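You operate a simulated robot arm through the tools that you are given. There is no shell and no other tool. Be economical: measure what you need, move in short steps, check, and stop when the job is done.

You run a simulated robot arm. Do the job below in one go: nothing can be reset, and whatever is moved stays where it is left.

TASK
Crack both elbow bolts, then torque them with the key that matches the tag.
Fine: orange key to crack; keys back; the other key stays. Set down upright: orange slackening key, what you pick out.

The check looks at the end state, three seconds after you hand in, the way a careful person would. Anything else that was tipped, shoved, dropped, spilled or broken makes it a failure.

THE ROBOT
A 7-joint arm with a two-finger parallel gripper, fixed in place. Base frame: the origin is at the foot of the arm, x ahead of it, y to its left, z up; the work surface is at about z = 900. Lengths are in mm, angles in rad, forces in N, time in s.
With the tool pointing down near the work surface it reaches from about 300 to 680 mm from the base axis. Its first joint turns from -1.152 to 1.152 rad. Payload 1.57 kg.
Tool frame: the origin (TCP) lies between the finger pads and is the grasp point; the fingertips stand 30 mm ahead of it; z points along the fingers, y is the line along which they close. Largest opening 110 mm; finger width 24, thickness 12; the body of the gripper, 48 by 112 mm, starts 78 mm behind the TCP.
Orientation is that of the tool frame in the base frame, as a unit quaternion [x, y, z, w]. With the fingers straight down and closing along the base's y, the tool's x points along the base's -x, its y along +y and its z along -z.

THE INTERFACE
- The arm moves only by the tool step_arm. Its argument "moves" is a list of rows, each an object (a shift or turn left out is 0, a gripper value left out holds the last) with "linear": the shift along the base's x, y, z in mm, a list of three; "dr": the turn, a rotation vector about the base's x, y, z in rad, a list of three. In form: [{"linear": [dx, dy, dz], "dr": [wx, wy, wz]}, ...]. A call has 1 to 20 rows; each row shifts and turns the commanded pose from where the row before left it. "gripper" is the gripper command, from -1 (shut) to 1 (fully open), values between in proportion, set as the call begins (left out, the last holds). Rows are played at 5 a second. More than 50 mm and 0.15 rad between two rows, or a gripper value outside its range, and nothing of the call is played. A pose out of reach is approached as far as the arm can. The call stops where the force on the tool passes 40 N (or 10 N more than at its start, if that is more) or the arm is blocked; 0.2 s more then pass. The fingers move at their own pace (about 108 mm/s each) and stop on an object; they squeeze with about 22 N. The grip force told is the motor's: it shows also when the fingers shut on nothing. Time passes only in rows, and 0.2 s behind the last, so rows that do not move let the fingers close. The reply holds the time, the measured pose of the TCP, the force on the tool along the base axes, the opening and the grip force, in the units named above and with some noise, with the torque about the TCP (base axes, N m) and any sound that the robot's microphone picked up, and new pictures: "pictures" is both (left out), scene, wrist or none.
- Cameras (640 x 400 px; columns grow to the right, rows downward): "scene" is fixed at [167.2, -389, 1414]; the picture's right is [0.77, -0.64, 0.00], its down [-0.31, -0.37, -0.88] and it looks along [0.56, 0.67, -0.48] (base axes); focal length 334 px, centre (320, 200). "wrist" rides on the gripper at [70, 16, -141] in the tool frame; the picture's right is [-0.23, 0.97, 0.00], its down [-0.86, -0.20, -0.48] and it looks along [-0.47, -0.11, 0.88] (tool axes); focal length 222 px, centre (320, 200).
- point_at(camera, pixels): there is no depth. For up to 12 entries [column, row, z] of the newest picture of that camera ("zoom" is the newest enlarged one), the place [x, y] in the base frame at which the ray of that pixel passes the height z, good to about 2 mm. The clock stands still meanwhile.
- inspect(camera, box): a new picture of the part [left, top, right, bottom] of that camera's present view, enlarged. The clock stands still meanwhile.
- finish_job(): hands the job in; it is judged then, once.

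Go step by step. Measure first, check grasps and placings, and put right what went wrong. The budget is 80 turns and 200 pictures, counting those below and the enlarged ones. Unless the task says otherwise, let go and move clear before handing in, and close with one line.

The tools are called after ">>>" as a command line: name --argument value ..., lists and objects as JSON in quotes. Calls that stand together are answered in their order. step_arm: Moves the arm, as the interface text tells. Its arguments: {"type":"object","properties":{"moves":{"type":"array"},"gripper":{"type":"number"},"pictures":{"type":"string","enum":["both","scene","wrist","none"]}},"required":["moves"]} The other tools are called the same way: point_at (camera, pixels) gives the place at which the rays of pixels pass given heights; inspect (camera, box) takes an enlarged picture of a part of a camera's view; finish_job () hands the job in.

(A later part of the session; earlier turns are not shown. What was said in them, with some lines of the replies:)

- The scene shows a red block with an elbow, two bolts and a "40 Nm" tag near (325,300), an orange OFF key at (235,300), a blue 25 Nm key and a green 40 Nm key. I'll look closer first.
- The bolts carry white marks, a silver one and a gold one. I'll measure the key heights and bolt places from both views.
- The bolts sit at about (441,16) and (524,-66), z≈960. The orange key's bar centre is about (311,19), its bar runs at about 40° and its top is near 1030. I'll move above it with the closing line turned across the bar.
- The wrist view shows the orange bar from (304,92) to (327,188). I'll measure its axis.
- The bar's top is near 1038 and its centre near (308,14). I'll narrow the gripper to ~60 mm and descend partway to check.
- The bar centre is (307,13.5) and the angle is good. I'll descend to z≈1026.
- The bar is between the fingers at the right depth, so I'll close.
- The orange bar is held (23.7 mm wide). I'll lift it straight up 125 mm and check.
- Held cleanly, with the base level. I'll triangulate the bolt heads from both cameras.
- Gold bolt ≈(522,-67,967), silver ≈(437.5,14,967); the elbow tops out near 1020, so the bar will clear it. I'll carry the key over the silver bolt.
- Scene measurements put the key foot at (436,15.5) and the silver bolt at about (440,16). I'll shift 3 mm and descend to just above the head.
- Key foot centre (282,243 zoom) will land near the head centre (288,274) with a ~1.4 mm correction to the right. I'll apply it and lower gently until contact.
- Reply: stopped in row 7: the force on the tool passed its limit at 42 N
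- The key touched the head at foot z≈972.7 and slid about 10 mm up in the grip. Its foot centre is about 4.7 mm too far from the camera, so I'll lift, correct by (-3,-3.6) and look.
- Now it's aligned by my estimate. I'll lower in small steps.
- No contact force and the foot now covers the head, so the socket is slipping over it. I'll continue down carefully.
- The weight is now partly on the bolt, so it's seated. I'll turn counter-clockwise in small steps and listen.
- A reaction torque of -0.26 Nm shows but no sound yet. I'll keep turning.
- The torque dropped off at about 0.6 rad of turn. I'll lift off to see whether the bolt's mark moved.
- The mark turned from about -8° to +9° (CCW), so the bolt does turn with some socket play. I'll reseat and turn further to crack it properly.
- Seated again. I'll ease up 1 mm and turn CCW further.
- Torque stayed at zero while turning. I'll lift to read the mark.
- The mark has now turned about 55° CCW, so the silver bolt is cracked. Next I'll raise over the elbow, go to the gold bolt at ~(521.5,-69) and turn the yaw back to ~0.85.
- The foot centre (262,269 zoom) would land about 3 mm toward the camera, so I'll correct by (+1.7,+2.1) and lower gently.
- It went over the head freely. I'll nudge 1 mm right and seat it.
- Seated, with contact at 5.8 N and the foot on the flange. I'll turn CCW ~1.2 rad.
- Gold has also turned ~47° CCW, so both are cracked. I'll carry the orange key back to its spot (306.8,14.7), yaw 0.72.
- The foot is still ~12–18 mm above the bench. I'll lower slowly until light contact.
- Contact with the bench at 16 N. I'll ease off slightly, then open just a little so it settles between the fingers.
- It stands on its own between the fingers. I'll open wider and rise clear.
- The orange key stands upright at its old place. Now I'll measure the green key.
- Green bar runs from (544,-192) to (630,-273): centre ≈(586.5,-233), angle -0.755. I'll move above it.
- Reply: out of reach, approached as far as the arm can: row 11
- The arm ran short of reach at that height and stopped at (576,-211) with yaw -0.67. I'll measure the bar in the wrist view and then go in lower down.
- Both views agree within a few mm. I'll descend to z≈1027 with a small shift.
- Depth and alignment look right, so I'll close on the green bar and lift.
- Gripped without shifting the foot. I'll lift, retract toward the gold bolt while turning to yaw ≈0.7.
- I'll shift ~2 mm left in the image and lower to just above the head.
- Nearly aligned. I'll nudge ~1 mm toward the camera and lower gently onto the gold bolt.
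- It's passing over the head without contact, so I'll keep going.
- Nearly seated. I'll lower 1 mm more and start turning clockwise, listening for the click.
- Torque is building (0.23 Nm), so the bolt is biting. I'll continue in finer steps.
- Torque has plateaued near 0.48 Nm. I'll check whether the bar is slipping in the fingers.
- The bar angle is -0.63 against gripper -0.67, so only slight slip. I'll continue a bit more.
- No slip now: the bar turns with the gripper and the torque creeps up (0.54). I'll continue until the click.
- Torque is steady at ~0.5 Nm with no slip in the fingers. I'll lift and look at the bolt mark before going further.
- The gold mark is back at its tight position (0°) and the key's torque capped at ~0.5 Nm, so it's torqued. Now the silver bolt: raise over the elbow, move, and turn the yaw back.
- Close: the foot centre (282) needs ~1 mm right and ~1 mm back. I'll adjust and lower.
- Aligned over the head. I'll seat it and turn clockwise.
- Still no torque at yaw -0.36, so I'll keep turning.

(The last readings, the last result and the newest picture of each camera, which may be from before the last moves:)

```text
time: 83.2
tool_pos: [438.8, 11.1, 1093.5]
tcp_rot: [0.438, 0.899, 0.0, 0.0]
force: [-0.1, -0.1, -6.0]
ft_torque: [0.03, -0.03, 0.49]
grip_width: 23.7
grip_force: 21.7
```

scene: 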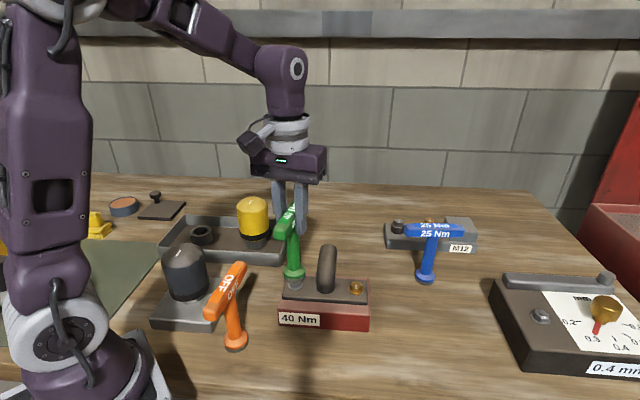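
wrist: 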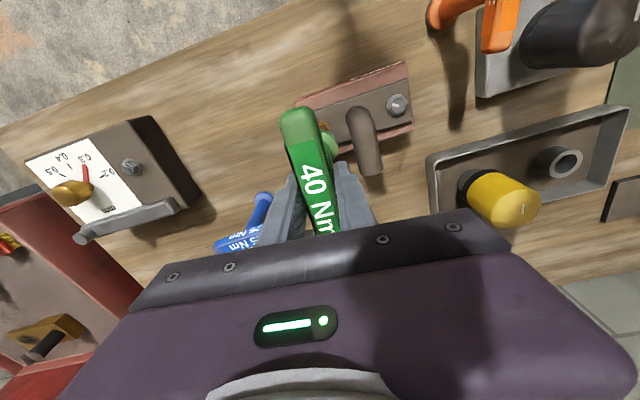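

Same ramp as the gold bolt: 0.13, 0.42, 0.49 Nm. I'll push through the plateau a little further, as with gold.

>>> step_arm --moves '[{"dr": [0, 0, -0.04]}, {"dr": [0, 0, -0.04]}, {"dr": [0, 0, -0.04]}]' --pictures "none"

>>> step_arm --moves '[{"dr": [0, 0, -0.04]}, {"dr": [0, 0, -0.04]}, {"dr": [0, 0, -0.04]}]' --pictures "wrist"

```text
time: 84.0
tool_pos: [438.0, 11.9, 1092.6]
tcp_rot: [0.491, 0.871, 0.0, 0.0]
force: [-1.2, 0.2, -5.9]
ft_torque: [0.02, 0.01, 0.53]
grip_width: 23.7
grip_force: 21.9
```

```text
time: 84.8
tool_pos: [438.6, 11.6, 1092.5]
tcp_rot: [0.541, 0.841, 0.0, 0.0]
force: [-0.2, 0.6, -6.2]
ft_torque: [0.01, 0.0, 0.47]
grip_width: 23.9
grip_force: 22.2
```

wrist: 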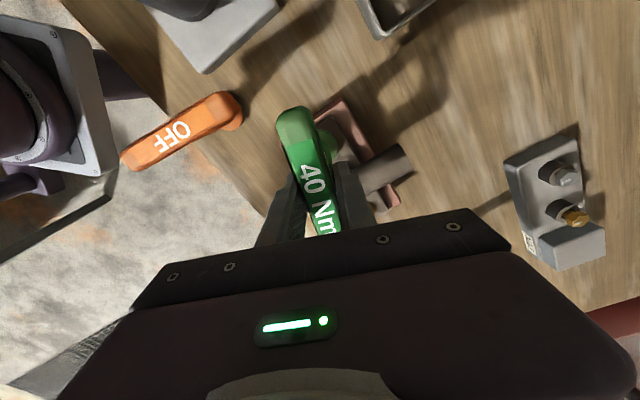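

The torque has capped at ~0.5 Nm. I'll unload, lift and check the marks.

>>> step_arm --moves '[{"dr": [0, 0, 0.05]}, {"linear": [0, 0, 10]}, {"linear": [0, 0, 15]}, {"linear": [0, 0, 20]}, {"linear": [0, 0, 25]}, {}]' --pictures "scene"

>>> inspect --camera "scene" --box '[270, 250, 380, 330]'

```text
time: 86.2
tool_pos: [439.4, 11.0, 1164.4]
tcp_rot: [0.52, 0.854, 0.001, 0.0]
force: [-0.1, 0.3, -6.0]
ft_torque: [-0.01, 0.04, 0.0]
grip_width: 23.5
grip_force: 21.9
```

scene: 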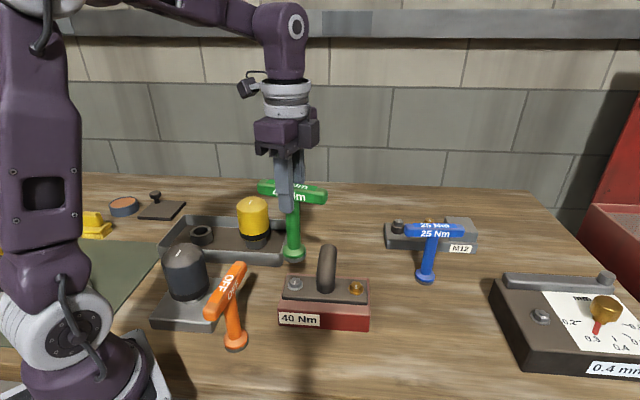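

```text
5.00 times, centred on (325, 290) of scene
```

zoom: 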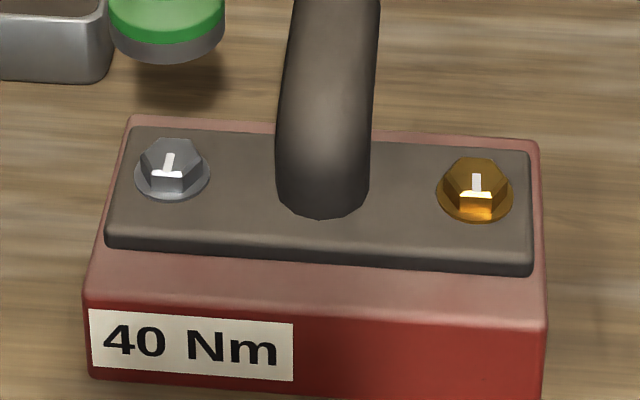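

Both marks are back at their tight positions. I'll take the green key back to (583,-233), yaw ≈-0.795, descending over the last part for reach.

>>> step_arm --moves '[{"linear": [0, 0, 12]}, {"linear": [14.4, -24.4, 0], "dr": [0, 0, 0.03]}, {"linear": [14.4, -24.4, 0], "dr": [0, 0, 0.03]}, {"linear": [14.4, -24.4, 0], "dr": [0, 0, 0.03]}, {"linear": [14.4, -24.4, 0], "dr": [0, 0, 0.03]}, {"linear": [14.4, -24.4, 0], "dr": [0, 0, 0.03]}, {"linear": [14.4, -24.4, -10], "dr": [0, 0, 0.03]}, {"linear": [14.4, -24.4, -25], "dr": [0, 0, 0.03]}, {"linear": [14.4, -24.4, -30], "dr": [0, 0, 0.03]}, {"linear": [14.4, -24.4, -30], "dr": [0, 0, 0.03]}, {"linear": [14.4, -24.4, -20], "dr": [0, 0, 0.03]}, {}, {}]'

>>> inspect --camera "scene" --box '[410, 270, 520, 370]'

```text
time: 89.0
tool_pos: [583.0, -232.9, 1059.8]
tcp_rot: [0.387, 0.922, 0.0, 0.0]
force: [0.8, -0.2, -6.7]
ft_torque: [0.01, 0.03, -0.01]
grip_width: 23.6
grip_force: 22.1
```

scene: 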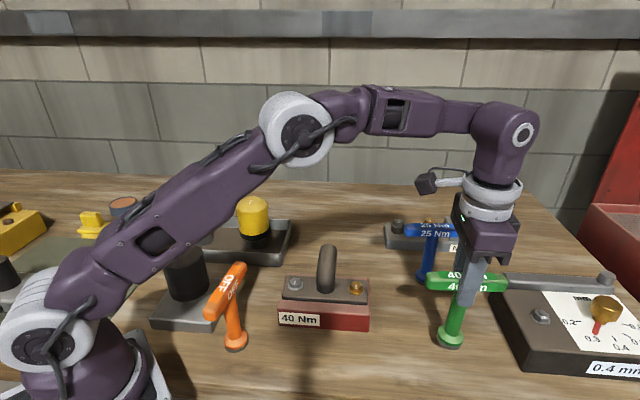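
wrist: 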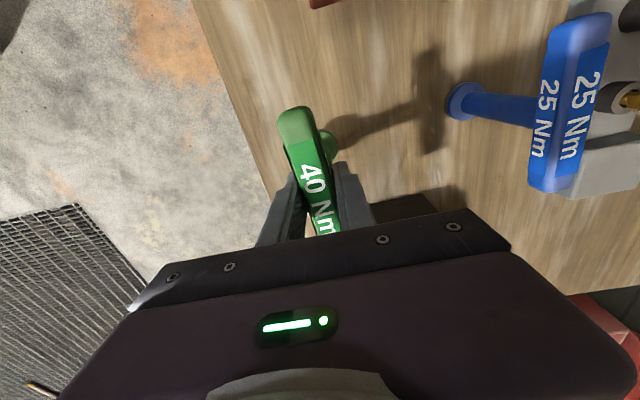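

```text
4.00 times, centred on (465, 320) of scene
```

zoom: 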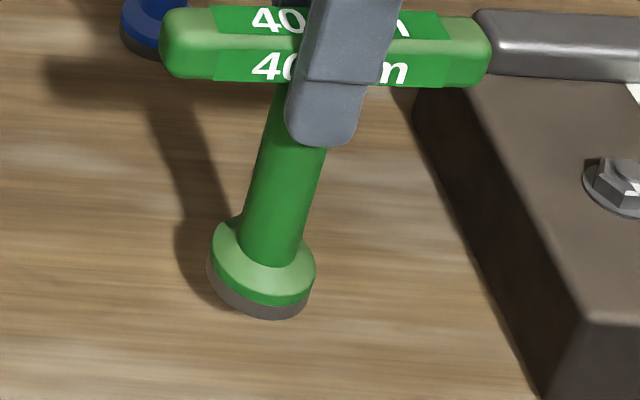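

The foot is ~31 mm above its old spot and in line. I'll lower it gently.

>>> step_arm --moves '[{"linear": [0, 0, -12]}, {"linear": [0, 0, -10]}, {"linear": [0, 0, -5]}, {"linear": [0, 0, -2]}, {"linear": [0, 0, -1.5]}, {}]' --pictures "none"

>>> inspect --camera "scene" --box '[410, 270, 520, 370]'

```text
time: 90.5
tool_pos: [581.6, -232.6, 1031.3]
tcp_rot: [0.386, 0.923, -0.001, 0.001]
force: [-1.8, 1.6, 6.7]
ft_torque: [0.11, 0.01, 0.06]
grip_width: 23.4
grip_force: 21.7
```

```text
4.00 times, centred on (465, 320) of scene
```

zoom: 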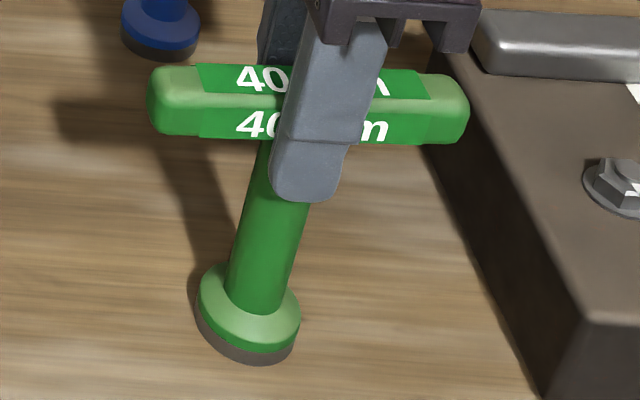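

It's on the bench (contact ~13 N) within ~2 mm of its old spot. I'll open slightly, check, then open wider and rise.

>>> step_arm --moves '[{}, {}, {}]' --gripper -0.48 --pictures "none"

>>> inspect --camera "scene" --box '[410, 270, 520, 370]'

```text
time: 91.2
tool_pos: [582.1, -233.2, 1030.2]
tcp_rot: [0.387, 0.922, 0.001, 0.001]
force: [0.0, 0.4, -0.9]
ft_torque: [0.03, 0.03, -0.01]
grip_width: 28.6
grip_force: 0.2
```

```text
4.00 times, centred on (465, 320) of scene
```

zoom: 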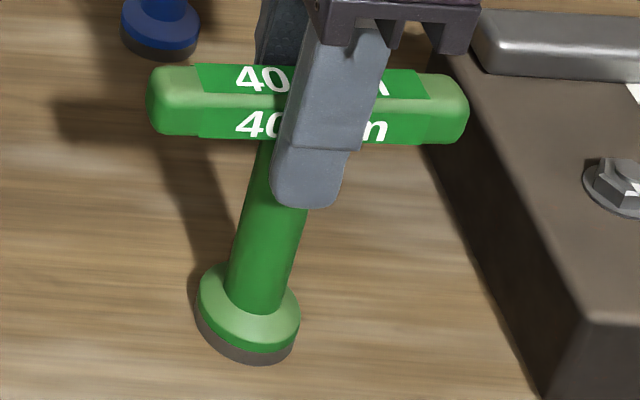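

It stands by itself. I'll open wider, rise straight up, then draw back clear.

>>> step_arm --moves '[{}, {}, {"linear": [0, 0, 20]}, {"linear": [0, 0, 30]}, {"linear": [0, 0, 30]}, {"linear": [-15, 10, 30]}, {"linear": [-30, 20, 30]}, {"linear": [-30, 30, 20]}, {}]' --gripper 0.2

>>> inspect --camera "scene" --box '[190, 230, 520, 370]'

```text
time: 93.2
tool_pos: [508.4, -175.1, 1190.8]
tcp_rot: [0.386, 0.923, -0.001, 0.0]
force: [-0.4, -0.7, 0.8]
ft_torque: [0.02, 0.0, 0.02]
grip_width: 65.9
grip_force: 0.1
```

scene: 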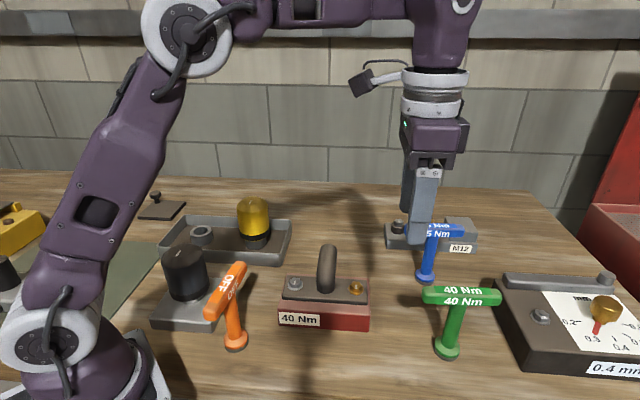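
wrist: 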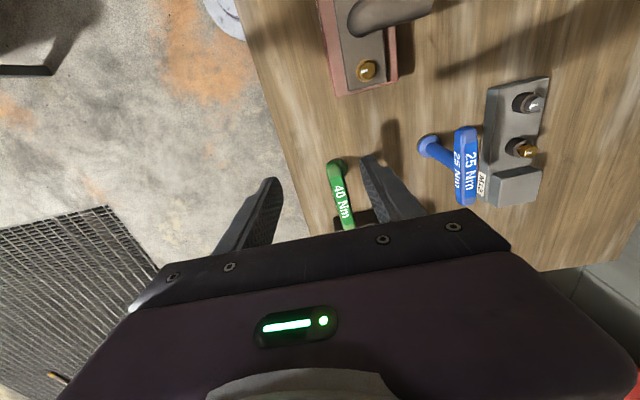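

```text
1.94 times, centred on (355, 300) of scene
```

zoom: 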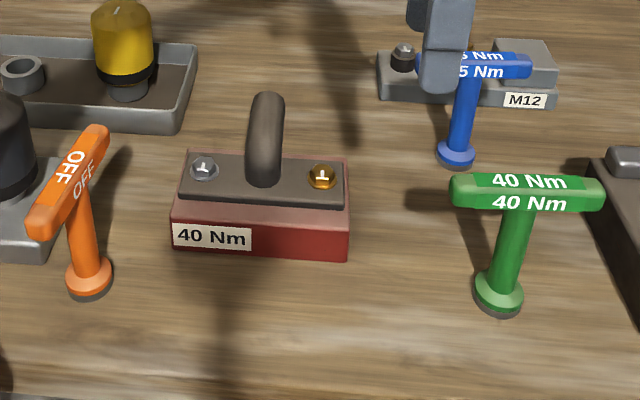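

The orange (OFF) and green (40 Nm) keys stand upright at their places, the blue one is untouched, both bolt marks are at their tight positions, and the gripper is clear. I'll hand in.

>>> finish_job

```text
The job is handed in.
```

I cracked both elbow bolts with the orange key, then tightened them with the green 40 Nm key until its torque levelled off. I never heard a click, so I judged them tight by that plateau and by both marks being back where they started. Both keys are upright within a few mm of their old spots (the orange bar is turned slightly), and the blue key wasn't touched.
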